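You operate a simulated robot arm through the tools that you are given. There is no shell and no other tool.

Carry out the task below with a simulated robot arm. There is one attempt and no reset: what you move stays moved.

JOB
Load set jar, shut the box, fit the probe, lever to the 40 C mark till clear, then off.
Fine: don't overheat the honey; the probe stays in its port; keep fingers out of the lid's gap. Set down upright: set jar.

The check looks at the end state, three seconds after you hand in, the way a careful person would. Anything else that was tipped, shoved, dropped, spilled or broken makes it a failure. A push-on lid holds only when it is set on centred and level and pressed home; a screw cap is set on level and turned clockwise until tight.

ROBOT AND FRAMES
A 7-joint arm with a two-finger parallel gripper, fixed in place. Base frame: the origin is on the floor under the middle of its stand, x ahead of it, y to its left, z up; the work surface is at about z = 0.7. Units: m, degrees, N and s.
It reaches about 1.372 m from its shoulder. Its first joint turns from -149.0 to 149.0 degrees. Payload 3.43 kg.
The TCP is the grasp point between the finger pads, 0.03 m short of the fingertips. In the tool frame z runs along the fingers and y along their closing line. Largest opening 0.094 m; finger width 0.028, thickness 0.01; the body of the gripper, 0.05 by 0.096 m, starts 0.055 m behind the TCP.
Orientation is that of the tool frame in the base frame, as [roll, pitch, yaw] about the fixed x, y, z axes, in that order (R = Rz(yaw) Ry(pitch) Rx(roll)). With the fingers straight down and closing along the base's y, the tool's x points along the base's -x, its y along +y and its z along -z.

CONTROLS
- The arm moves only by the tool send_rows. Its argument "series" is a list of rows, each a list of 7 numbers: the shift along the base's x, y, z in mm, then the turn, a rotation vector about the base's x, y, z in degrees, then the finger opening in mm, from 0 to 94. In form: [[x, y, z, rx, ry, rz, gripper], ...]. A call has 1 to 20 rows; each row is the pose to reach, as a shift and turn from the pose commanded when the call began. A row lasts 0.2 s, in which the tool goes at most 0.05 m and 8.6 degrees; a call with a longer step from one row to the next is refused whole, and so is a gripper value outside its range. Where a pose cannot be reached the arm comes as near as it can. A force on the tool above 40 N (or 10 N above the force at the start of the call, whichever is more), or a blocked arm, ends the call early, and 0.2 s more pass. Each finger travels about 0.045 m/s and halts on what it meets, pressing with about 30 N; the grip force reading is that of the motor and also rises with nothing between the fingers. The clock runs only during rows and for 0.2 s after the last one: add rows that repeat a pose to give the fingers time. The reply holds the time, the measured pose of the TCP, the force on the tool along the base axes, the opening and the grip force, in the units named above and with some noise, with the torque about the TCP (base axes, N m) and any sound that the robot's microphone picked up.
- Cameras (640 x 400 px; columns grow to the right, rows downward): "scene" is fixed at [0.2148, 0.4926, 1.4701]; the picture's right is [-0.94, -0.34, 0.00], its down [-0.14, 0.38, -0.91] and it looks along [0.31, -0.86, -0.41] (base axes); focal length 310 px, centre (320, 200). "wrist" rides on the gripper at [0.076, 0.014, -0.102] in the tool frame; the picture's right is [-0.18, 0.98, 0.00], its down [-0.75, -0.14, -0.64] and it looks along [-0.63, -0.12, 0.77] (tool axes); focal length 243 px, centre (320, 200). There is no depth. A picture from a camera that has moved, and an enlarged one, comes with that camera's place and axes in the base frame and with its lens. The place of the scene camera against the robot may be out by one fixed shift of up to 0.018 m in any direction.
- camera(camera): a new picture of that camera. The clock stands still meanwhile.
- close_up(camera, box): a new picture of the part [left, top, right, bottom] of that camera's present view, enlarged. The clock stands still meanwhile.
- sign_off(): hands the job in; it is judged then, once.

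Places have to be worked out from the pictures, the camera data and where the tool is seen. Open the gripper and draw the arm clear of the work before you hand the job in, unless the task says otherwise.

The tools are called after "Call:" as a command line: name --pt "numbers of a row" for each row, then --argument value for the rest, lists and objects as JSON in quotes. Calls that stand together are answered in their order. send_rows: Moves the arm, as the interface text tells. Its arguments: {"type":"object","properties":{"series":{"type":"array"}},"required":["series"]} The other tools are called the same way: camera (camera) takes a picture; close_up (camera, box) takes an enlarged picture of a part of a camera's view; sign_off () hands the job in.

At the start:

```text
time: 0.0
position: [0.4202, -0.894, 1.1968]
tcp_rot: [180.0, 0.0, -179.9]
contact_force: [-0.1, 0.5, -0.4]
wrist_torque: [0.02, 0.01, 0.01]
opening: 0.094
finger_force: 0.1
```

scene: 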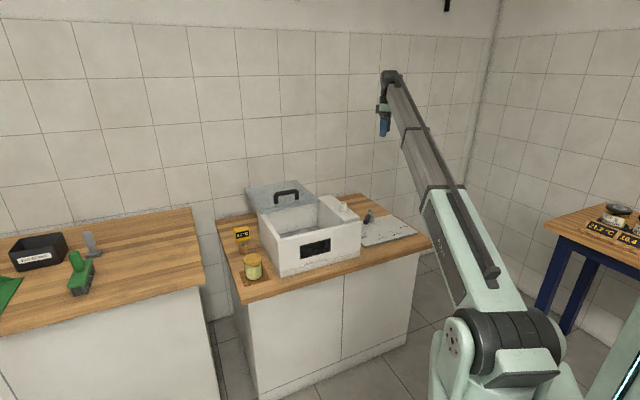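
wrist: 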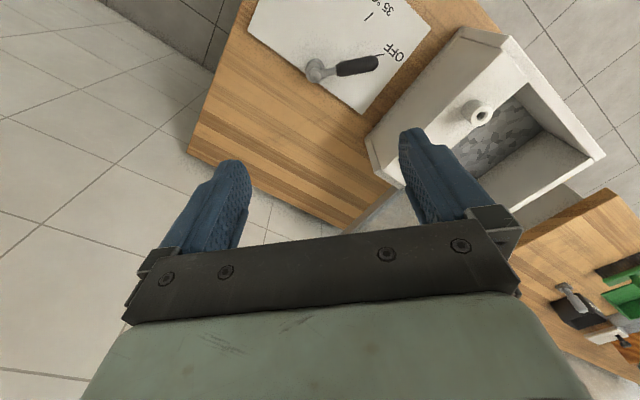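

I'll begin by looking closely at the scene: the bench with the warming box, jars, lever plate, and the side tables.

Call:
close_up --camera "scene" --box '[210, 170, 450, 320]'

Call:
close_up --camera "scene" --box '[0, 210, 160, 310]'

Call:
close_up --camera "scene" --box '[560, 190, 640, 260]'

Call:
close_up --camera "wrist" --box '[180, 0, 640, 260]'

```text
2.67 times, centred on (330, 245) of scene
camera zoom: at [0.2148, 0.4926, 1.4701], right [-0.94, -0.34, 0.0], down [-0.14, 0.38, -0.91], along [0.31, -0.86, -0.41], focal length 826 px, centre (293, 80)
```

zoom: 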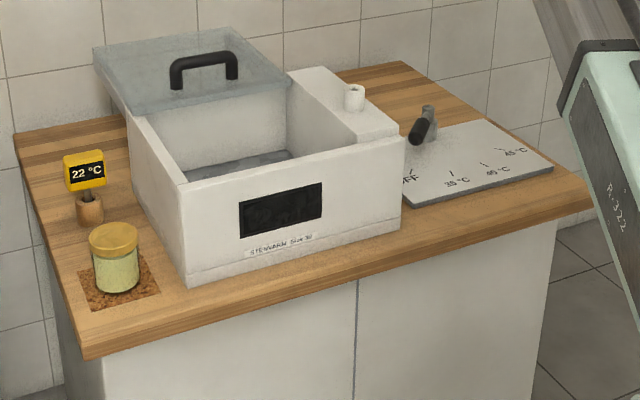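

```text
4.00 times, centred on (80, 260) of scene
camera zoom: at [0.2148, 0.4926, 1.4701], right [-0.94, -0.34, 0.0], down [-0.14, 0.38, -0.91], along [0.31, -0.86, -0.41], focal length 1239 px, centre (1280, -40)
```

zoom: 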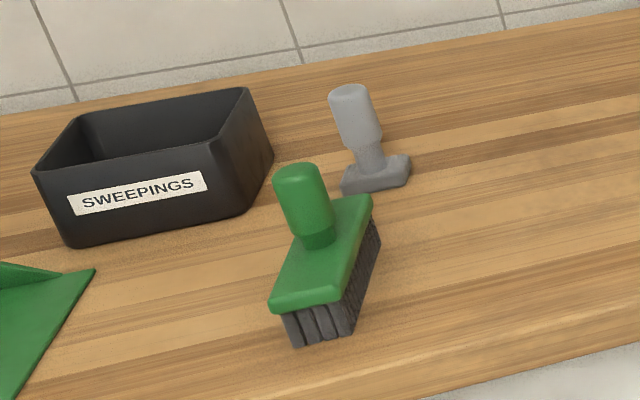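

```text
5.71 times, centred on (600, 225) of scene
camera zoom: at [0.2148, 0.4926, 1.4701], right [-0.94, -0.34, 0.0], down [-0.14, 0.38, -0.91], along [0.31, -0.86, -0.41], focal length 1770 px, centre (-1280, 57)
```

zoom: 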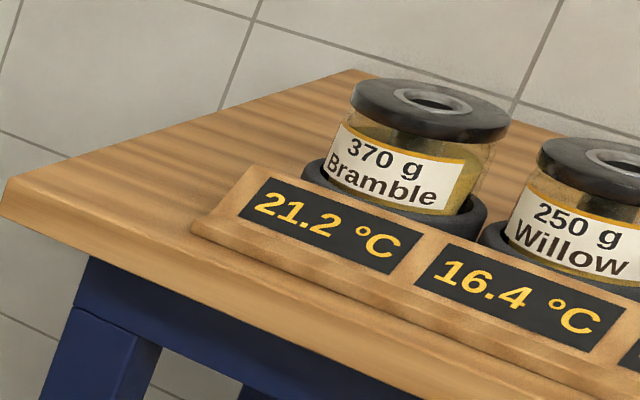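

```text
1.39 times, centred on (410, 130) of wrist
camera zoom: at [0.343, -0.8795, 1.3002], right [0.18, 0.98, 0.0], down [0.75, -0.14, 0.64], along [0.63, -0.12, -0.77], focal length 338 px, centre (195, 297)
```

zoom: 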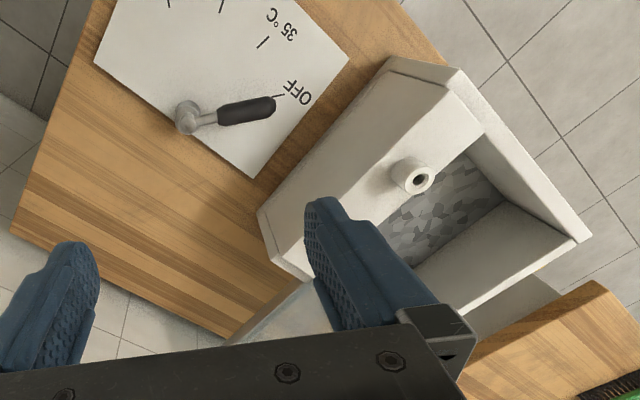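

The box, lever plate, probe holder and jar stand on a bench set at roughly 45° to the base; the side-table jars are out of reach and unrelated. I'll swing the gripper high over the robot's side of the bench, and turn it -45°, to look at the box, jar and probe with the wrist camera.

Call:
send_rows --pt "-2 38 4 0 0 -3.5 94" --pt "-4 76 8 0 0 -7 94" --pt "-6 114 12 0 0 -10.5 94" --pt "-8 152 16 0 0 -14 94" --pt "-10 190 20 0 0 -17.5 94" --pt "-12 228 24 0 0 -21 94" --pt "-14 266 28 0 0 -24.5 94" --pt "-16 304 32 0 0 -28 94" --pt "-18 342 36 0 0 -31.5 94" --pt "-20 380 40 0 0 -35 94" --pt "-20 418 45 0 0 -38.5 94" --pt "-20 456 50 0 0 -42 94" --pt "-20 494 53 0 0 -45 94"

Call:
camera --camera "wrist"

Call:
camera --camera "scene"

```text
time: 1.7
position: [0.4177, -0.6425, 1.1821]
tcp_rot: [-178.3, 2.4, 155.1]
contact_force: [1.3, -1.6, -2.7]
wrist_torque: [0.0, -0.08, 0.06]
opening: 0.0938
finger_force: 0.1
out of reach, approached as far as the arm can: row 4, 5, 6, 7, 8
stopped in row 8: the force on the tool passed its limit at 54 N (the readings are from after the stop); the commanded pose is now the measured one
```

```text
taken
camera wrist: at [0.3514, -0.5929, 1.2818], right [0.58, 0.81, -0.02], down [0.61, -0.42, 0.68], along [0.54, -0.41, -0.74], focal length 243 px, centre (320, 200)
```

wrist: 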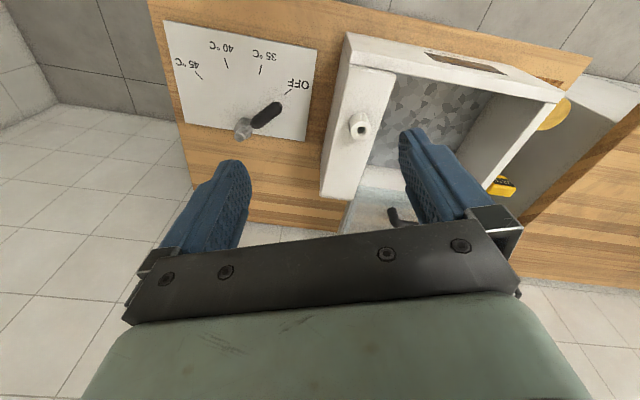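

```text
taken
```

scene: 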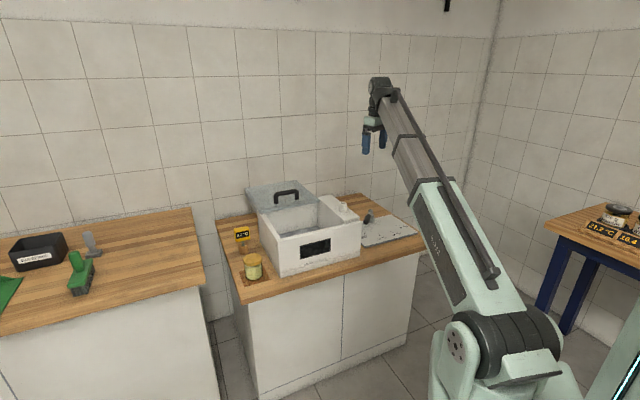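

The earlier move hit a limit of the arm (too high and close); the view shows lever at OFF with marks 35/40/45, the port on the box rim, and the open box. I'll lower a bit, level the tool, then keep moving toward the jar side at lower height.

Call:
send_rows --pt "0 0 -20 0.6 0.4 0 94" --pt "0 0 -45 1.3 0.8 0 94" --pt "0 5 -70 2.0 1.1 0 94" --pt "0 10 -90 2.55 1.46 0 94" --pt "0 20 -100 2.55 1.46 -2 94"

Call:
camera --camera "wrist"

```text
time: 2.9
position: [0.4181, -0.6225, 1.0822]
tcp_rot: [-180.0, 0.0, 153.1]
contact_force: [-0.3, 0.2, 0.5]
wrist_torque: [-0.01, 0.01, -0.01]
opening: 0.0943
finger_force: 0.0
```

```text
taken
camera wrist: at [0.3556, -0.5748, 1.1856], right [0.61, 0.79, 0.0], down [0.61, -0.47, 0.64], along [0.51, -0.39, -0.77], focal length 243 px, centre (320, 200)
```

wrist: 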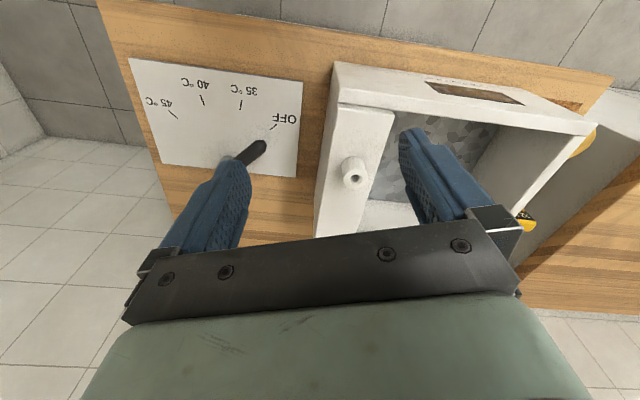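

Level and clear. Now I slide toward the jar side of the bench at the same height, turning a further -18° to see the jar, probe and lid.

Call:
send_rows --pt "10 28 0 0 0 -2 94" --pt "20 56 0 0 0 -4.5 94" --pt "30 84 0 0 0 -7 94" --pt "40 112 0 0 0 -9 94" --pt "50 140 0 0 0 -11 94" --pt "60 168 0 0 0 -13.5 94" --pt "70 196 0 0 0 -16 94" --pt "80 222 0 0 0 -18 94"

Call:
camera --camera "wrist"

```text
time: 4.4
position: [0.4777, -0.4557, 1.0816]
tcp_rot: [-179.7, 0.2, 139.7]
contact_force: [0.7, -0.8, -2.2]
wrist_torque: [-0.08, 0.14, -0.07]
opening: 0.0938
finger_force: 0.0
stopped in row 7: the force on the tool passed its limit at 47 N (the readings are from after the stop); the commanded pose is now the measured one
```

```text
taken
camera wrist: at [0.4282, -0.3927, 1.1847], right [0.78, 0.63, 0.0], down [0.48, -0.59, 0.65], along [0.41, -0.5, -0.76], focal length 243 px, centre (320, 200)
```

wrist: 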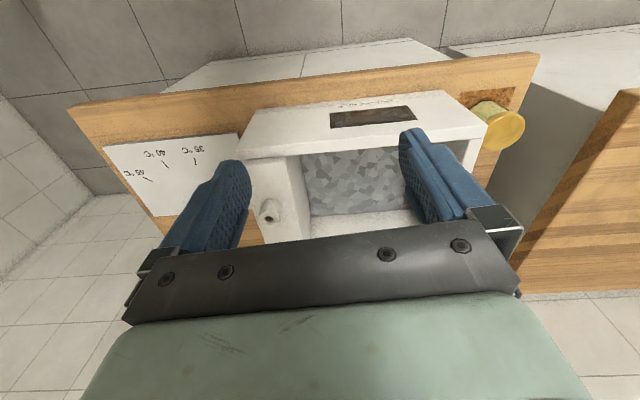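

The call stopped on a force spike in free air, so I check the scene to see how the arm is configured and whether anything touches it.

Call:
camera --camera "scene"

Call:
close_up --camera "wrist" --box '[80, 30, 560, 260]'

```text
taken
```

scene: 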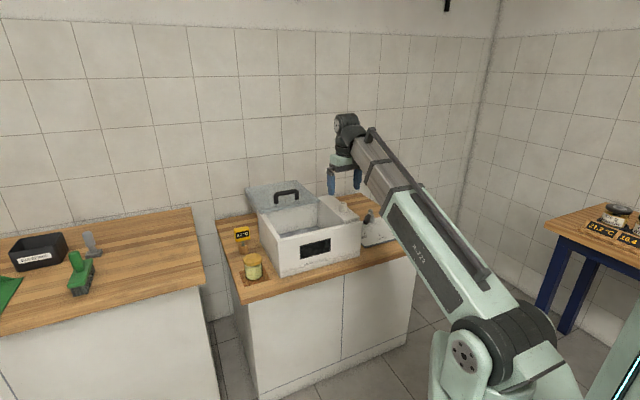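

```text
1.33 times, centred on (320, 145) of wrist
camera zoom: at [0.4282, -0.3927, 1.1847], right [0.78, 0.63, 0.0], down [0.48, -0.59, 0.65], along [0.41, -0.5, -0.76], focal length 324 px, centre (320, 273)
```

zoom: 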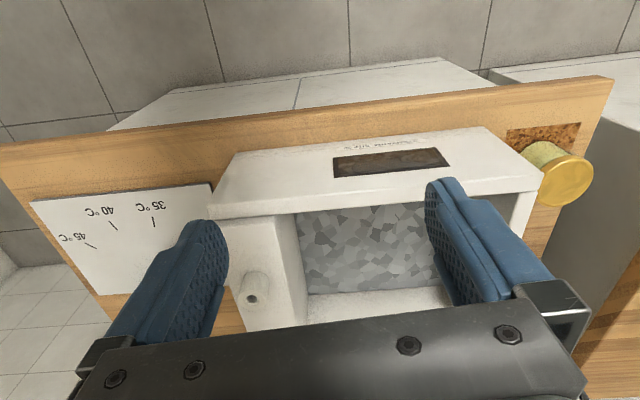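

The jar's lid centre works out to about (0.79, -0.33). I'll move slowly outward over the box, slightly higher, to see the lid, handle and probe holder behind it.

Call:
send_rows --pt "10 -8 3 0 0 0 94" --pt "28 -24 8 0 0 0 94" --pt "46 -40 13 0 0 0 94" --pt "64 -56 18 0 0 0 94" --pt "82 -72 24 0 0 0 94" --pt "100 -88 30 0 0 0 94" --pt "118 -104 36 0 0 0 94" --pt "130 -115 40 0 0 0 94"

Call:
camera --camera "wrist"

```text
time: 6.2
position: [0.6086, -0.5692, 1.1223]
tcp_rot: [-180.0, 0.2, 139.6]
contact_force: [-0.6, 0.6, 0.6]
wrist_torque: [0.02, 0.02, 0.0]
opening: 0.094
finger_force: 0.0
```

```text
taken
camera wrist: at [0.5587, -0.5076, 1.2253], right [0.78, 0.63, 0.0], down [0.48, -0.59, 0.65], along [0.41, -0.5, -0.76], focal length 243 px, centre (320, 200)
```

wrist: 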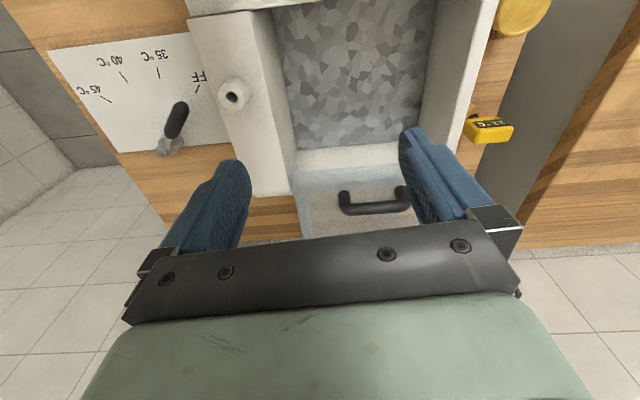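

I see the lid lying behind the box with its black handle, the port on the right ledge and the probe display on the left. I'll zoom in to check how the lid is held (hinge or loose).

Call:
close_up --camera "wrist" --box '[180, 60, 460, 240]'

Call:
close_up --camera "scene" --box '[230, 170, 360, 250]'

Call:
close_up --camera "scene" --box '[220, 215, 300, 295]'

Call:
close_up --camera "wrist" --box '[40, 20, 260, 160]'

```text
2.22 times, centred on (320, 150) of wrist
camera zoom: at [0.5587, -0.5076, 1.2253], right [0.78, 0.63, 0.0], down [0.48, -0.59, 0.65], along [0.41, -0.5, -0.76], focal length 539 px, centre (320, 311)
```

zoom: 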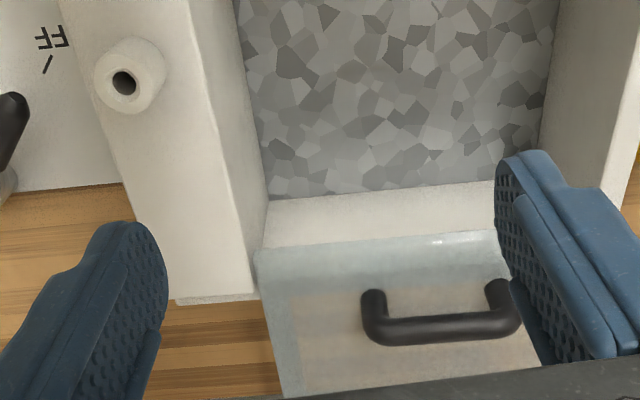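

```text
4.92 times, centred on (295, 210) of scene
camera zoom: at [0.2148, 0.4926, 1.4701], right [-0.94, -0.34, 0.0], down [-0.14, 0.38, -0.91], along [0.31, -0.86, -0.41], focal length 1525 px, centre (443, 151)
```

zoom: 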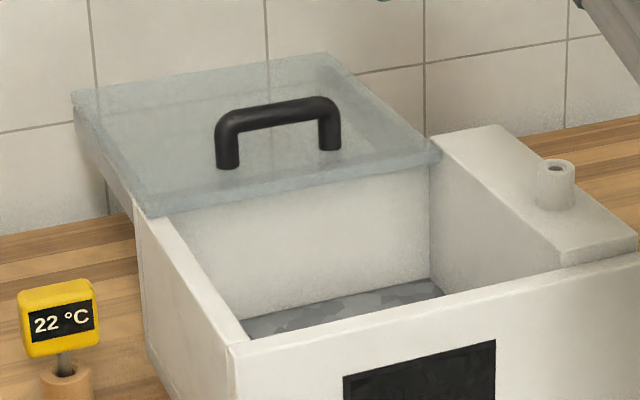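

```text
5.00 times, centred on (260, 255) of scene
camera zoom: at [0.2148, 0.4926, 1.4701], right [-0.94, -0.34, 0.0], down [-0.14, 0.38, -0.91], along [0.31, -0.86, -0.41], focal length 1549 px, centre (620, -75)
```

zoom: 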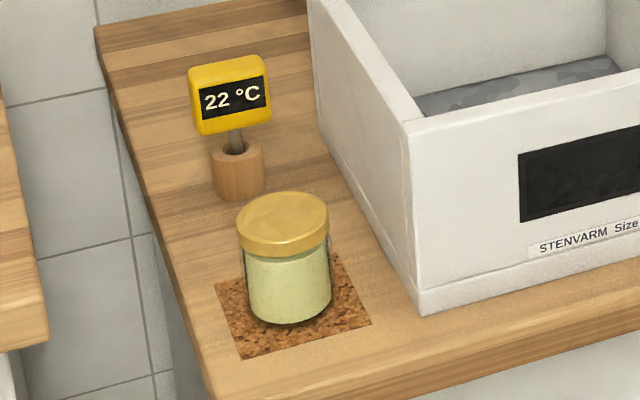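

```text
2.86 times, centred on (150, 90) of wrist
camera zoom: at [0.5587, -0.5076, 1.2253], right [0.78, 0.63, 0.0], down [0.48, -0.59, 0.65], along [0.41, -0.5, -0.76], focal length 693 px, centre (806, 514)
```

zoom: 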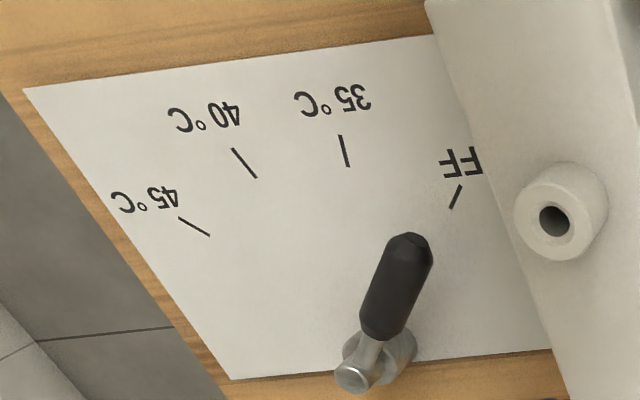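

The lid appears to be a slider resting at box-top height with the handle up (z≈0.92); port top is at about (0.536, -0.651, 0.914), and the box is aligned at 45°. I'll move above the jar at z≈1.0 with the fingers closing along the bench's length to check its position between the fingers.

Call:
send_rows --pt "10 13 -5 0 0 -0.5 94" --pt "25 33 -15 0 0 -1 94" --pt "40 54 -26 0 0 -1.5 94" --pt "56 75 -38 0 0 -2 94" --pt "72 96 -50 0 0 -2.5 94" --pt "88 117 -62 0 0 -3 94" --pt "104 138 -74 0 0 -3.5 94" --pt "120 160 -86 0 0 -4 94" --pt "136 182 -98 0 0 -4.3 94" --pt "152 204 -108 0 0 -4.6 94" --pt "168 225 -117 0 0 -4.6 94" --pt "180 241 -122 0 0 -4.6 94"

Call:
camera --camera "wrist"

```text
time: 8.8
position: [0.7871, -0.3266, 0.9987]
tcp_rot: [-179.9, 0.3, 135.0]
contact_force: [0.2, -0.2, 0.7]
wrist_torque: [-0.04, 0.01, 0.01]
opening: 0.0941
finger_force: 0.0
```

```text
taken
camera wrist: at [0.7429, -0.2625, 1.1023], right [0.83, 0.56, 0.0], down [0.43, -0.63, 0.65], along [0.36, -0.53, -0.76], focal length 243 px, centre (320, 200)
```

wrist: 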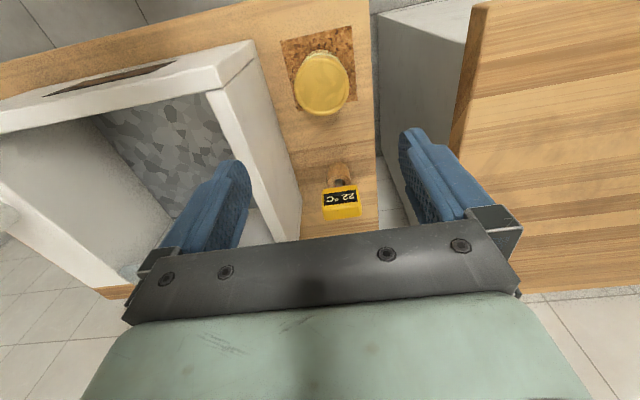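

The jar lid sits at pixel (322, 83), right on the predicted approach axis for a jar top around z≈0.785. I zoom in to check clearances to the box wall and to see the probe.

Call:
close_up --camera "wrist" --box '[180, 10, 420, 160]'

Call:
close_up --camera "wrist" --box '[270, 140, 400, 240]'

Call:
close_up --camera "scene" --box '[220, 130, 380, 290]'

```text
2.67 times, centred on (300, 85) of wrist
camera zoom: at [0.7429, -0.2625, 1.1023], right [0.83, 0.56, 0.0], down [0.43, -0.63, 0.65], along [0.36, -0.53, -0.76], focal length 647 px, centre (373, 507)
```

zoom: 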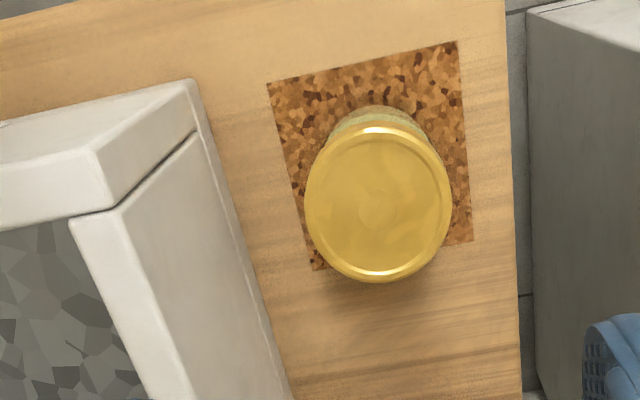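

```text
4.00 times, centred on (335, 190) of wrist
camera zoom: at [0.7429, -0.2625, 1.1023], right [0.83, 0.56, 0.0], down [0.43, -0.63, 0.65], along [0.36, -0.53, -0.76], focal length 970 px, centre (260, 240)
```

zoom: 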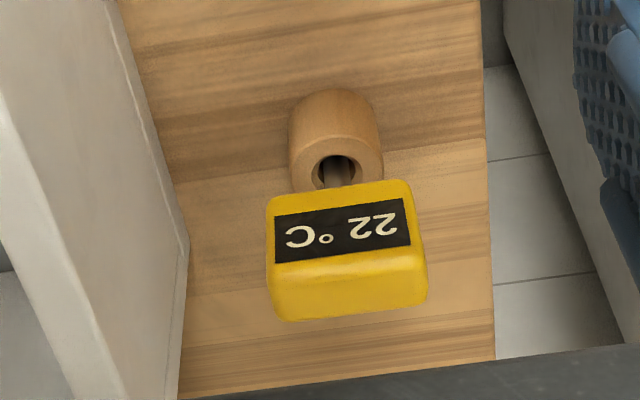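

```text
2.50 times, centred on (300, 210) of scene
camera zoom: at [0.2148, 0.4926, 1.4701], right [-0.94, -0.34, 0.0], down [-0.14, 0.38, -0.91], along [0.31, -0.86, -0.41], focal length 774 px, centre (370, 175)
```

zoom: 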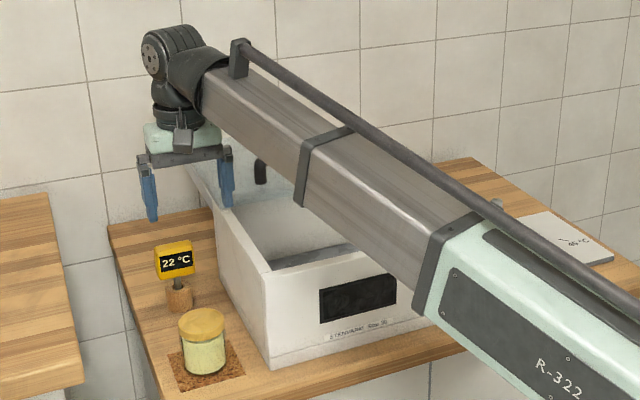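

Correcting slightly: the jar axis is about (0.794, -0.331), top at z≈0.78. I shift to centre and descend to z≈0.86 (fingertips still above the lid by ~5 cm), then check again.

Call:
send_rows --pt "2 -1.5 -15 0 0 0 94" --pt "4 -3 -40 0 0 0 94" --pt "6 -4 -70 0 0 0 94" --pt "7 -5 -100 0 0 0 94" --pt "7 -5 -125 0 0 0 94" --pt "7 -5 -138 0 0 0 94"

Call:
camera --camera "wrist"

Call:
close_up --camera "scene" --box '[200, 170, 320, 290]'

```text
time: 10.2
position: [0.794, -0.3344, 0.8603]
tcp_rot: [-179.9, 0.2, 135.0]
contact_force: [0.2, 0.9, -0.2]
wrist_torque: [0.03, -0.02, -0.02]
opening: 0.0937
finger_force: 0.1
```

```text
taken
camera wrist: at [0.7497, -0.2687, 0.9643], right [0.83, 0.56, 0.0], down [0.43, -0.63, 0.65], along [0.36, -0.53, -0.76], focal length 243 px, centre (320, 200)
```

wrist: 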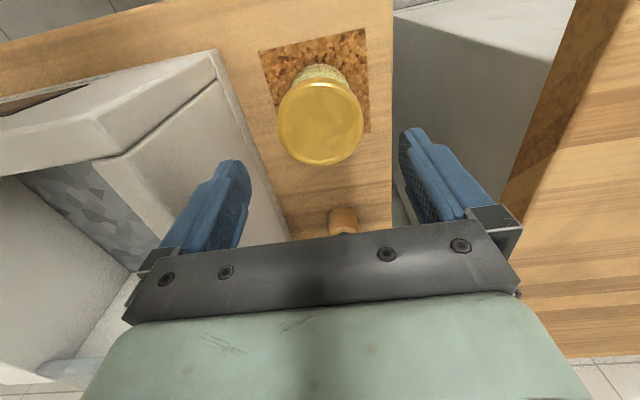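

```text
3.33 times, centred on (260, 230) of scene
camera zoom: at [0.2148, 0.4926, 1.4701], right [-0.94, -0.34, 0.0], down [-0.14, 0.38, -0.91], along [0.31, -0.86, -0.41], focal length 1032 px, centre (520, 100)
```

zoom: 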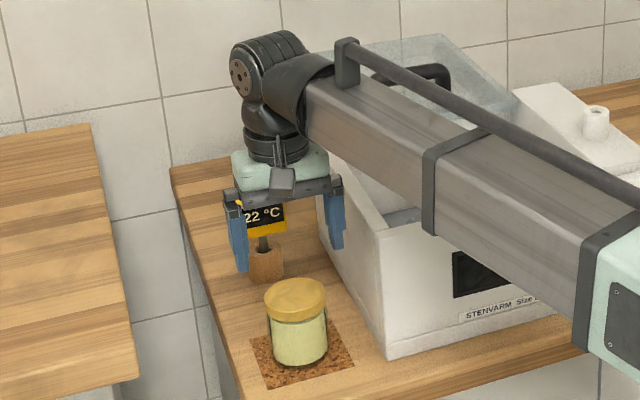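

The jar is centred between the fingers (lid centre at pixel 320,123 vs. predicted 320,125). I descend to TCP z≈0.762 so the pads straddle the lid and upper glass.

Call:
send_rows --pt "0 1 -15 0 0 0 94" --pt "0 1 -35 0 0 0 94" --pt "0 1.5 -55 0 0 0 94" --pt "0 1.5 -75 0 0 0 94" --pt "0 1.5 -90 0 0 0 94" --pt "0 1.5 -98 0 0 0 94"

Call:
camera --camera "wrist"

Call:
close_up --camera "scene" --box '[200, 170, 320, 290]'

```text
time: 11.6
position: [0.7947, -0.3324, 0.7638]
tcp_rot: [-179.9, 0.3, 135.0]
contact_force: [0.1, 0.1, -0.5]
wrist_torque: [-0.02, -0.02, 0.0]
opening: 0.0938
finger_force: 0.1
```

```text
taken
camera wrist: at [0.7501, -0.2664, 0.8669], right [0.83, 0.56, 0.0], down [0.43, -0.63, 0.65], along [0.36, -0.53, -0.76], focal length 243 px, centre (320, 200)
```

wrist: 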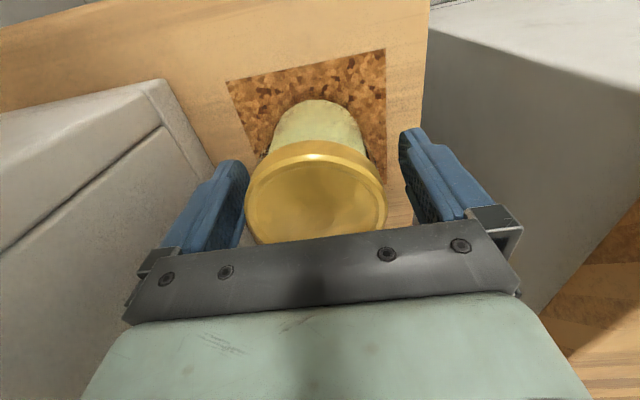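

```text
3.33 times, centred on (260, 230) of scene
camera zoom: at [0.2148, 0.4926, 1.4701], right [-0.94, -0.34, 0.0], down [-0.14, 0.38, -0.91], along [0.31, -0.86, -0.41], focal length 1032 px, centre (520, 100)
```

zoom: 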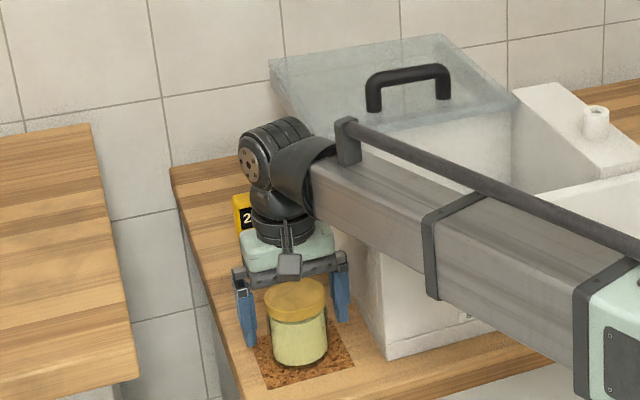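

The lid is between the pads, and the arm clears the box. I close the fingers on the jar and give them time.

Call:
send_rows --pt "0 0 0 0 0 0 80" --pt "0 0 0 0 0 0 66" --pt "0 0 0 0 0 0 56" --pt "0 0 0 0 0 0 56" --pt "0 0 0 0 0 0 56" --pt "0 0 0 0 0 0 56"

Call:
camera --camera "wrist"

```text
time: 13.0
position: [0.7943, -0.3302, 0.7647]
tcp_rot: [-179.9, 0.3, 135.1]
contact_force: [-1.2, -0.4, 0.7]
wrist_torque: [0.02, -0.05, 0.01]
opening: 0.0703
finger_force: 30.0
```

```text
taken
camera wrist: at [0.7501, -0.2665, 0.8671], right [0.83, 0.56, 0.0], down [0.43, -0.63, 0.65], along [0.36, -0.53, -0.76], focal length 243 px, centre (320, 200)
```

wrist: 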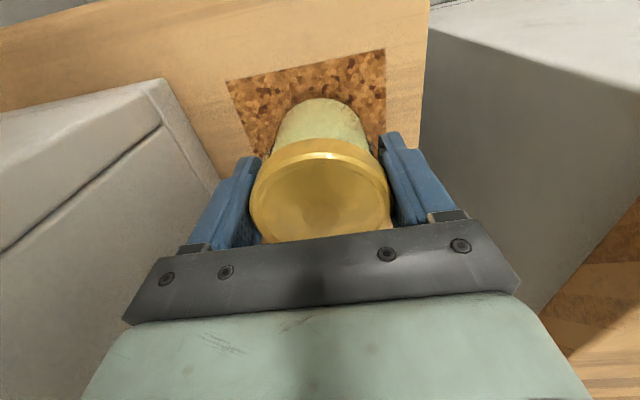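

Grip is firm at 70 mm opening and 30 N. I lift the jar straight up about 0.21 m.

Call:
send_rows --pt "0 0 8 0 0 0 56" --pt "0 0 20 0 0 0 56" --pt "0 0 40 0 0 0 56" --pt "0 0 65 0 0 0 56" --pt "0 0 90 0 0 0 56" --pt "0 0 115 0 0 0 56" --pt "0 0 140 0 0 0 56" --pt "0 0 165 0 0 0 56" --pt "0 0 190 0 0 0 56" --pt "0 0 205 0 0 0 56"

Call:
camera --camera "wrist"

Call:
close_up --camera "scene" --box '[200, 150, 360, 290]'

```text
time: 15.2
position: [0.7953, -0.3319, 0.9697]
tcp_rot: [-179.9, 0.2, 134.9]
contact_force: [-0.3, -0.2, -4.6]
wrist_torque: [0.01, -0.03, -0.02]
opening: 0.0702
finger_force: 29.9
```

```text
taken
camera wrist: at [0.7504, -0.2666, 1.0721], right [0.83, 0.56, 0.0], down [0.43, -0.63, 0.65], along [0.36, -0.53, -0.76], focal length 243 px, centre (320, 200)
```

wrist: 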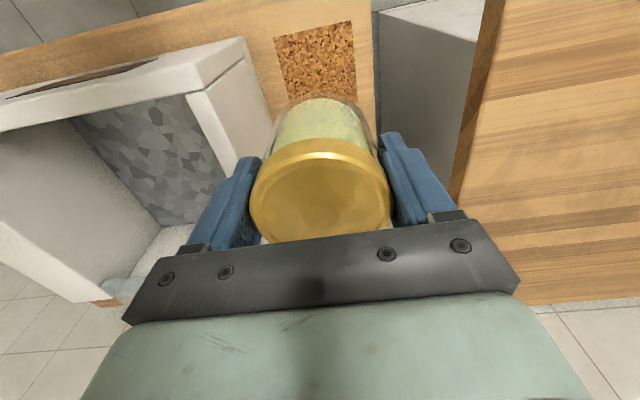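

```text
2.86 times, centred on (280, 220) of scene
camera zoom: at [0.2148, 0.4926, 1.4701], right [-0.94, -0.34, 0.0], down [-0.14, 0.38, -0.91], along [0.31, -0.86, -0.41], focal length 885 px, centre (434, 143)
```

zoom: 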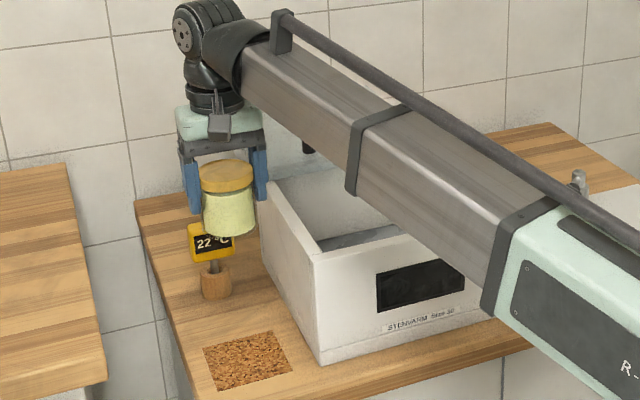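

The jar hangs securely (≈4.6 N). Next I carry it over the box interior centre, estimated at (0.69, -0.56), staying at z≈0.97 so its base clears the walls.

Call:
send_rows --pt "-5 -11 2 0 0 0 56" --pt "-14 -31 5 0 0 0 56" --pt "-24 -53 5 0 0 0 56" --pt "-34 -75 5 0 0 0 56" --pt "-44 -97 5 0 0 0 56" --pt "-54 -119 5 0 0 0 56" --pt "-64 -141 5 0 0 0 56" --pt "-74 -163 5 0 0 0 56" --pt "-84 -185 5 0 0 0 56" --pt "-94 -205 5 0 0 0 56" --pt "-102 -220 5 0 0 0 56" --pt "-105 -228 5 0 0 0 56"

Call:
camera --camera "wrist"

Call:
close_up --camera "scene" --box '[220, 150, 380, 290]'

```text
time: 17.8
position: [0.6899, -0.5595, 0.973]
tcp_rot: [-179.9, 0.2, 135.0]
contact_force: [0.1, 0.0, -4.5]
wrist_torque: [-0.01, 0.02, -0.02]
opening: 0.0699
finger_force: 29.7
```

```text
taken
camera wrist: at [0.6456, -0.4944, 1.0767], right [0.83, 0.56, 0.0], down [0.43, -0.63, 0.65], along [0.36, -0.53, -0.76], focal length 243 px, centre (320, 200)
```

wrist: 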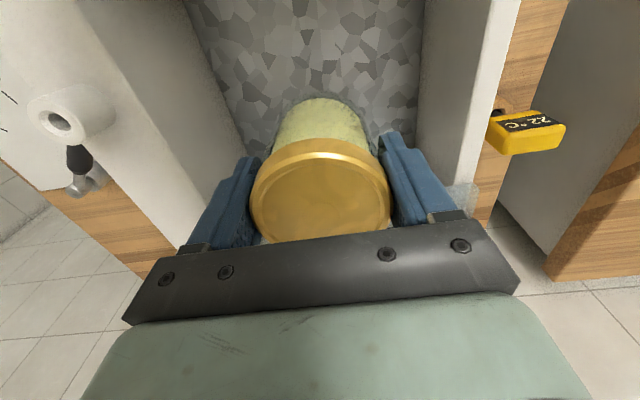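

```text
2.86 times, centred on (300, 220) of scene
camera zoom: at [0.2148, 0.4926, 1.4701], right [-0.94, -0.34, 0.0], down [-0.14, 0.38, -0.91], along [0.31, -0.86, -0.41], focal length 885 px, centre (377, 143)
```

zoom: 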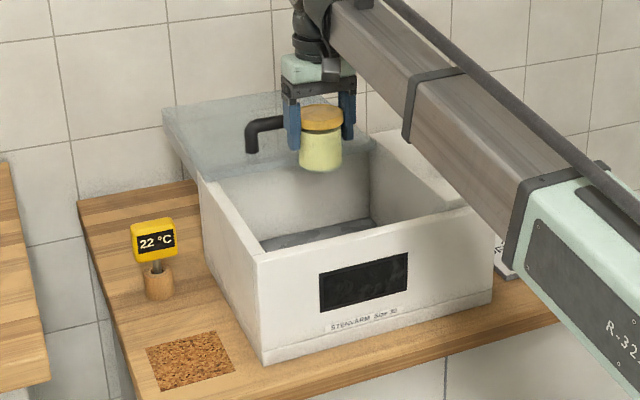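

The jar is centred over the chamber (interior spans about p1 -0.04..0.22 along the box width; I'm at 0.092). I lower it into the box to TCP z≈0.82, still above the expected floor.

Call:
send_rows --pt "0 0 -8 0 0 0 56" --pt "0 0 -25 0 0 0 56" --pt "0 0 -45 0 0 0 56" --pt "0 0 -65 0 0 0 56" --pt "0 0 -85 0 0 0 56" --pt "0 0 -105 0 0 0 56" --pt "0 0 -125 0 0 0 56" --pt "0 0 -142 0 0 0 56" --pt "0 0 -152 0 0 0 56"

Call:
camera --camera "wrist"

Call:
close_up --camera "scene" --box '[220, 150, 380, 290]'

```text
time: 19.8
position: [0.6903, -0.5598, 0.8195]
tcp_rot: [-179.9, 0.3, 134.9]
contact_force: [0.1, -0.5, -3.2]
wrist_torque: [-0.02, 0.05, -0.01]
opening: 0.0699
finger_force: 30.2
```

```text
taken
camera wrist: at [0.6449, -0.4941, 0.9245], right [0.83, 0.56, 0.0], down [0.43, -0.63, 0.65], along [0.36, -0.53, -0.76], focal length 243 px, centre (320, 200)
```

wrist: 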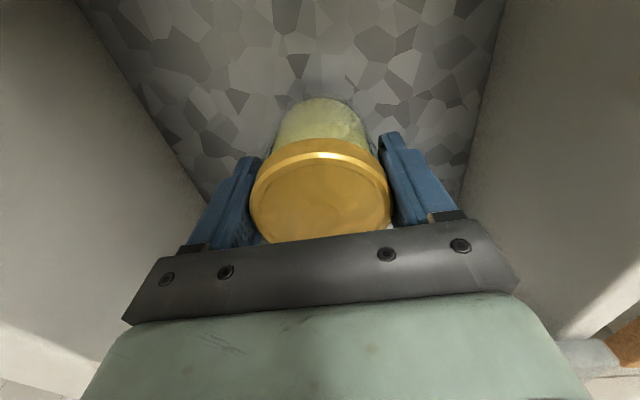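

```text
2.86 times, centred on (300, 220) of scene
camera zoom: at [0.2148, 0.4926, 1.4701], right [-0.94, -0.34, 0.0], down [-0.14, 0.38, -0.91], along [0.31, -0.86, -0.41], focal length 885 px, centre (377, 143)
```

zoom: 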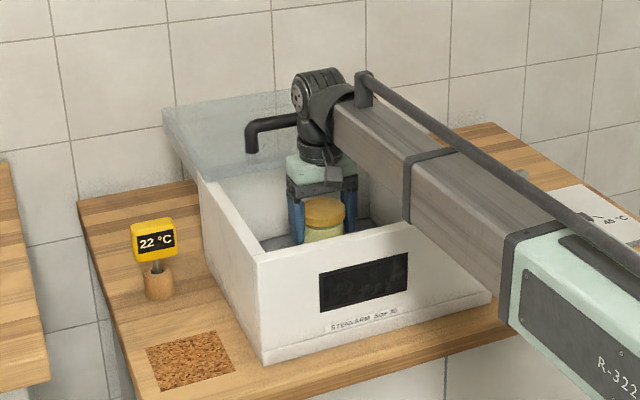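

The floor triangulates to z≈0.731, so the jar should touch at TCP z≈0.792. I lower in small steps, checking the force.

Call:
send_rows --pt "0 0 -6 0 0 0 56" --pt "0 0 -12 0 0 0 56" --pt "0 0 -18 0 0 0 56" --pt "0 0 -21 0 0 0 56" --pt "0 0 -24 0 0 0 56" --pt "0 0 -24 0 0 0 56"

```text
time: 21.2
position: [0.69, -0.5603, 0.7973]
tcp_rot: [-179.9, 0.3, 135.0]
contact_force: [0.0, 1.1, -3.3]
wrist_torque: [0.05, 0.03, -0.02]
opening: 0.0703
finger_force: 30.2
```

No contact yet (still carrying weight). I go on down in 1.5 mm steps.

Call:
send_rows --pt "0 0 -1.5 0 0 0 56" --pt "0 0 -3 0 0 0 56" --pt "0 0 -4.5 0 0 0 56" --pt "0 0 -4.5 0 0 0 56"

```text
time: 22.2
position: [0.6895, -0.5603, 0.7928]
tcp_rot: [-179.9, 0.2, 135.1]
contact_force: [-0.6, -0.1, -3.3]
wrist_torque: [0.04, 0.02, 0.01]
opening: 0.07
finger_force: 30.0
```

Still hanging freely at 0.7928; a few more small steps.

Call:
send_rows --pt "0 0 -1 0 0 0 56" --pt "0 0 -2 0 0 0 56" --pt "0 0 -3 0 0 0 56" --pt "0 0 -3 0 0 0 56"

```text
time: 23.2
position: [0.6888, -0.56, 0.7911]
tcp_rot: [-179.9, 0.2, 135.1]
contact_force: [0.2, 0.0, -3.7]
wrist_torque: [0.02, 0.0, 0.0]
opening: 0.0701
finger_force: 30.5
```

Still no contact (force ≈ weight). Continue down with small steps.

Call:
send_rows --pt "0 0 -1 0 0 0 56" --pt "0 0 -2 0 0 0 56" --pt "0 0 -3 0 0 0 56" --pt "0 0 -4 0 0 0 56" --pt "0 0 -4 0 0 0 56"

```text
time: 24.4
position: [0.6902, -0.5597, 0.7874]
tcp_rot: [-179.9, 0.4, 135.1]
contact_force: [1.7, -3.8, 21.2]
wrist_torque: [0.0, -0.3, -0.01]
opening: 0.07
finger_force: 30.6
```

Contact: +21 N upward. I ease up ~1.5 mm, then open the fingers gradually.

Call:
send_rows --pt "0 0 1 0 0 0 56" --pt "0 0 1.5 0 0 0 56" --pt "0 0 1.5 0 0 0 56"

```text
time: 25.2
position: [0.6901, -0.5597, 0.7872]
tcp_rot: [180.0, 0.2, 135.1]
contact_force: [0.5, -2.1, 4.3]
wrist_torque: [-0.25, -0.3, -0.02]
opening: 0.0702
finger_force: 30.1
```

Load is nearly neutral (+4 N), so the jar rests on the floor. I open the fingers now.

Call:
send_rows --pt "0 0 0 0 0 0 72" --pt "0 0 0 0 0 0 76" --pt "0 0 0 0 0 0 84" --pt "0 0 0 0 0 0 94" --pt "0 0 0 0 0 0 94" --pt "0 0 0 0 0 0 94"

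Call:
camera --camera "wrist"

```text
time: 26.6
position: [0.6894, -0.5585, 0.7876]
tcp_rot: [-180.0, 0.4, 135.0]
contact_force: [0.0, -0.7, -1.1]
wrist_torque: [-0.01, -0.05, 0.02]
opening: 0.094
finger_force: 0.1
```

```text
taken
camera wrist: at [0.6454, -0.4945, 0.891], right [0.83, 0.56, 0.0], down [0.43, -0.63, 0.65], along [0.36, -0.53, -0.76], focal length 243 px, centre (320, 200)
```

wrist: 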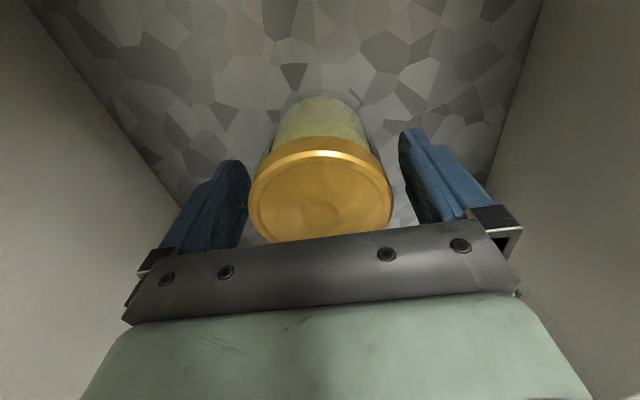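

The jar stands upright on the floor, with the fingers clear on both sides. I rise straight up out of the box.

Call:
send_rows --pt "0 0 8 0 0 0 94" --pt "0 0 25 0 0 0 94" --pt "0 0 50 0 0 0 94" --pt "0 0 80 0 0 0 94" --pt "0 0 110 0 0 0 94" --pt "0 0 145 0 0 0 94" --pt "0 0 180 0 0 0 94" --pt "0 0 215 0 0 0 94" --pt "0 0 245 0 0 0 94" --pt "0 0 260 0 0 0 94"

Call:
camera --camera "wrist"

Call:
close_up --camera "scene" --box '[220, 150, 380, 290]'

```text
time: 28.8
position: [0.6896, -0.56, 1.0482]
tcp_rot: [-179.9, 0.2, 134.9]
contact_force: [-0.8, 1.0, -0.2]
wrist_torque: [0.01, -0.03, 0.0]
opening: 0.0937
finger_force: 0.3
```

```text
taken
camera wrist: at [0.6459, -0.4943, 1.1513], right [0.83, 0.56, 0.0], down [0.43, -0.63, 0.65], along [0.36, -0.53, -0.76], focal length 243 px, centre (320, 200)
```

wrist: 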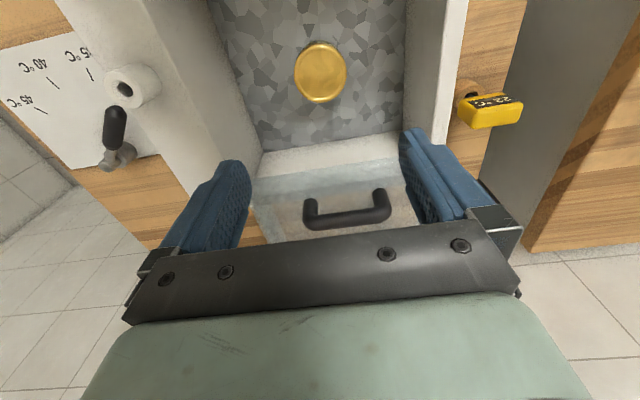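

```text
2.86 times, centred on (300, 220) of scene
camera zoom: at [0.2148, 0.4926, 1.4701], right [-0.94, -0.34, 0.0], down [-0.14, 0.38, -0.91], along [0.31, -0.86, -0.41], focal length 885 px, centre (377, 143)
```

zoom: 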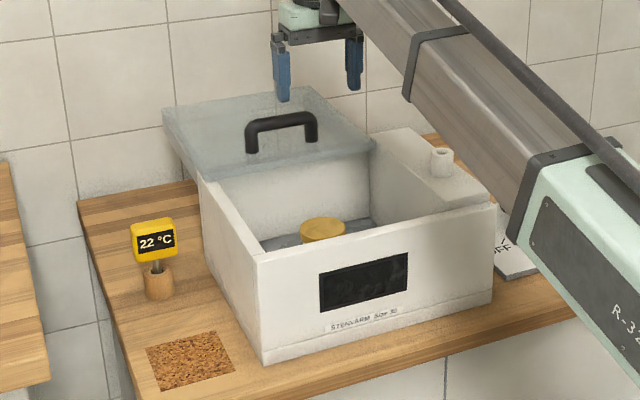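

The jar is upright on the chamber floor. Now I study the lid: zoom in from both cameras to decide whether it slides on rails or is hinged.

Call:
close_up --camera "wrist" --box '[200, 110, 460, 250]'

Call:
close_up --camera "scene" --box '[250, 165, 350, 225]'

```text
2.46 times, centred on (330, 180) of wrist
camera zoom: at [0.6459, -0.4943, 1.1513], right [0.83, 0.56, 0.0], down [0.43, -0.63, 0.65], along [0.36, -0.53, -0.76], focal length 597 px, centre (295, 249)
```

zoom: 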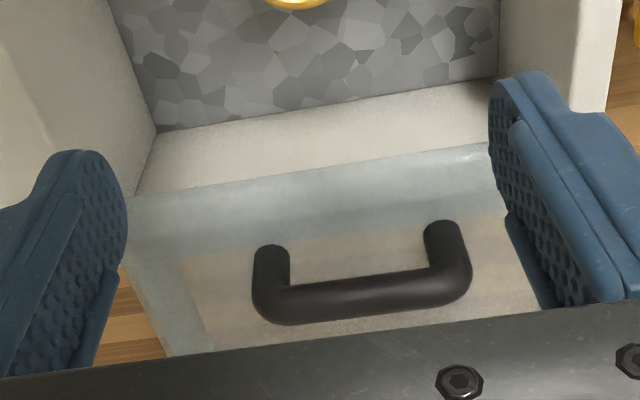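

```text
6.40 times, centred on (300, 195) of scene
camera zoom: at [0.2148, 0.4926, 1.4701], right [-0.94, -0.34, 0.0], down [-0.14, 0.38, -0.91], along [0.31, -0.86, -0.41], focal length 1982 px, centre (448, 232)
```

zoom: 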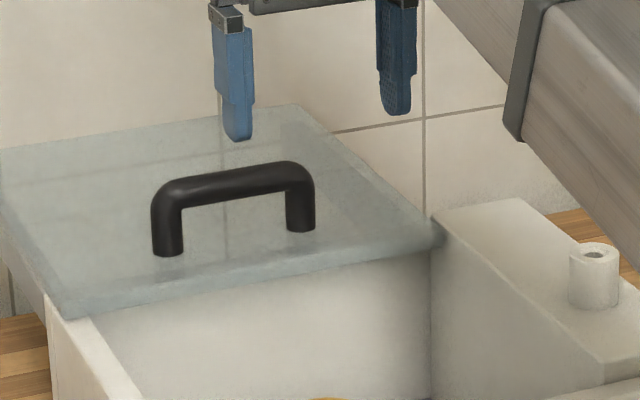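

The lid is a flat slab at z≈0.86–0.88 resting over the rear (a slider), with handle bar centre near (0.803, -0.658), z≈0.918, bar running along the box width. I'll move above it while turning +90° so the fingers close across the bar.

Call:
send_rows --pt "6 -5 0 0 0 5 94" --pt "15 -13 0 0 0 12 94" --pt "24 -21 0 0 0 19 94" --pt "33 -29 0 0 0 26 94" --pt "42 -37 0 0 0 33 94" --pt "51 -45 0 0 0 40 94" --pt "60 -53 0 0 0 47 94" --pt "69 -60 0 0 0 54 94" --pt "78 -68 0 0 0 61 94" --pt "87 -76 0 0 0 68 94" --pt "96 -84 0 0 0 75 94" --pt "105 -91 0 0 0 82 94" --pt "113 -98 0 0 0 88 94" --pt "113 -98 0 0 0 90 94"

Call:
camera --camera "wrist"

Call:
close_up --camera "scene" --box '[220, 130, 380, 290]'

```text
time: 31.8
position: [0.803, -0.6574, 1.0471]
tcp_rot: [-179.9, 0.3, -135.0]
contact_force: [0.6, 0.0, 0.0]
wrist_torque: [0.02, 0.0, -0.04]
opening: 0.0941
finger_force: 0.2
```

```text
taken
camera wrist: at [0.7379, -0.7008, 1.1509], right [-0.57, 0.82, 0.0], down [0.63, 0.43, 0.65], along [0.53, 0.36, -0.76], focal length 243 px, centre (320, 200)
```

wrist: 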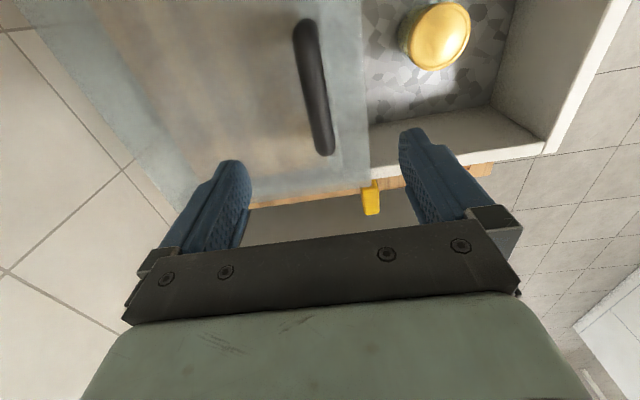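

```text
2.50 times, centred on (300, 210) of scene
camera zoom: at [0.2148, 0.4926, 1.4701], right [-0.94, -0.34, 0.0], down [-0.14, 0.38, -0.91], along [0.31, -0.86, -0.41], focal length 774 px, centre (370, 175)
```

zoom: 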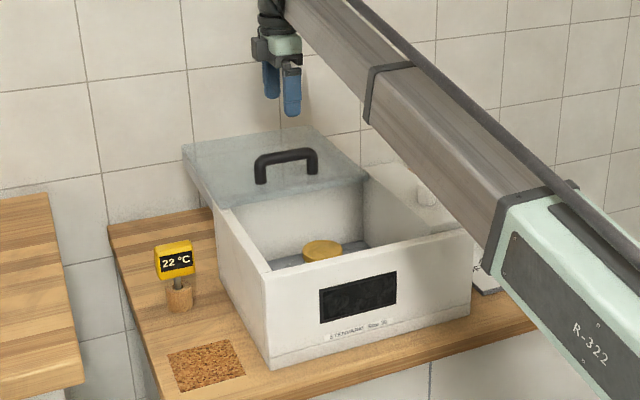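

The handle bar lies on the approach axis between the open fingers. I descend to TCP z≈0.926 (fingertips ~15 mm above the lid surface).

Call:
send_rows --pt "0 0 -10 0 0 0 94" --pt "0 0 -30 0 0 0 94" --pt "0 0 -55 0 0 0 94" --pt "0 0 -80 0 0 0 94" --pt "0 0 -100 0 0 0 94" --pt "0 0 -115 0 0 0 94" --pt "0 0 -121 0 0 0 94"

Call:
camera --camera "wrist"

Call:
close_up --camera "scene" --box '[240, 140, 360, 240]'

```text
time: 33.4
position: [0.8025, -0.6558, 0.9264]
tcp_rot: [-179.8, 0.2, -135.0]
contact_force: [-0.3, 0.2, 0.3]
wrist_torque: [0.0, 0.0, 0.02]
opening: 0.0941
finger_force: 0.0
```

```text
taken
camera wrist: at [0.7377, -0.7007, 1.0298], right [-0.56, 0.83, 0.0], down [0.63, 0.43, 0.65], along [0.53, 0.36, -0.76], focal length 243 px, centre (320, 200)
```

wrist: 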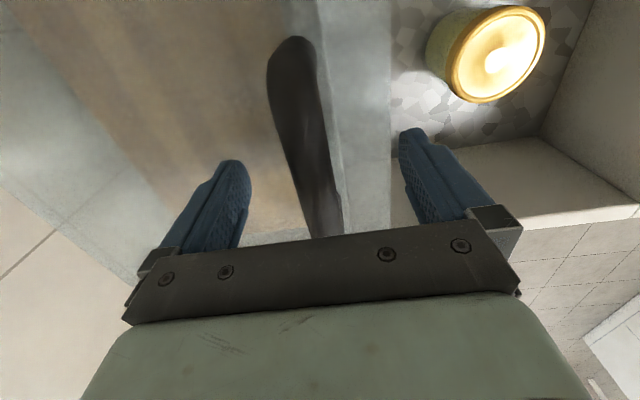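

```text
4.00 times, centred on (300, 190) of scene
camera zoom: at [0.2148, 0.4926, 1.4701], right [-0.94, -0.34, 0.0], down [-0.14, 0.38, -0.91], along [0.31, -0.86, -0.41], focal length 1239 px, centre (400, 240)
```

zoom: 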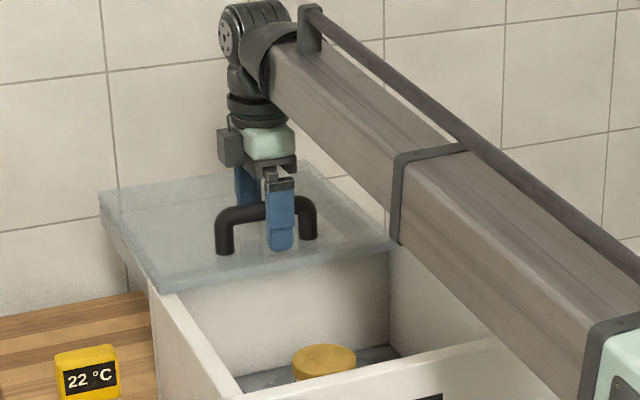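

Fingers straddle the bar, tips clear of the lid plate. I close on the handle.

Call:
send_rows --pt "0 0 0 0 0 0 76" --pt "0 0 0 0 0 0 58" --pt "0 0 0 0 0 0 40" --pt "0 0 0 0 0 0 25" --pt "0 0 0 0 0 0 10" --pt "0 0 0 0 0 0 5" --pt "0 0 0 0 0 0 5" --pt "0 0 0 0 0 0 5"

Call:
close_up --camera "scene" --box '[240, 140, 360, 240]'

Call:
camera --camera "wrist"

```text
time: 35.2
position: [0.8031, -0.6573, 0.9264]
tcp_rot: [-179.9, 0.3, -134.9]
contact_force: [1.6, -3.0, 0.3]
wrist_torque: [-0.04, -0.07, 0.02]
opening: 0.0257
finger_force: 44.9
```

```text
4.00 times, centred on (300, 190) of scene
camera zoom: at [0.2148, 0.4926, 1.4701], right [-0.94, -0.34, 0.0], down [-0.14, 0.38, -0.91], along [0.31, -0.86, -0.41], focal length 1239 px, centre (400, 240)
```

zoom: 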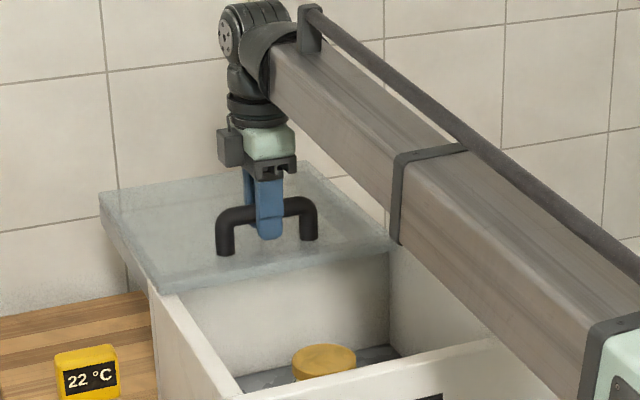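

```text
taken
camera wrist: at [0.7378, -0.7007, 1.0297], right [-0.56, 0.83, 0.0], down [0.63, 0.43, 0.65], along [0.53, 0.36, -0.76], focal length 243 px, centre (320, 200)
```

wrist: 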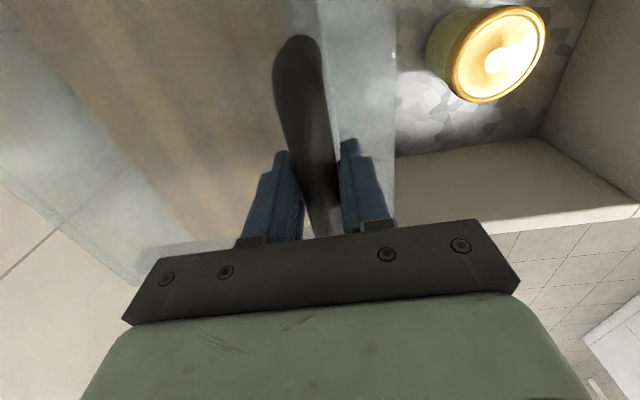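

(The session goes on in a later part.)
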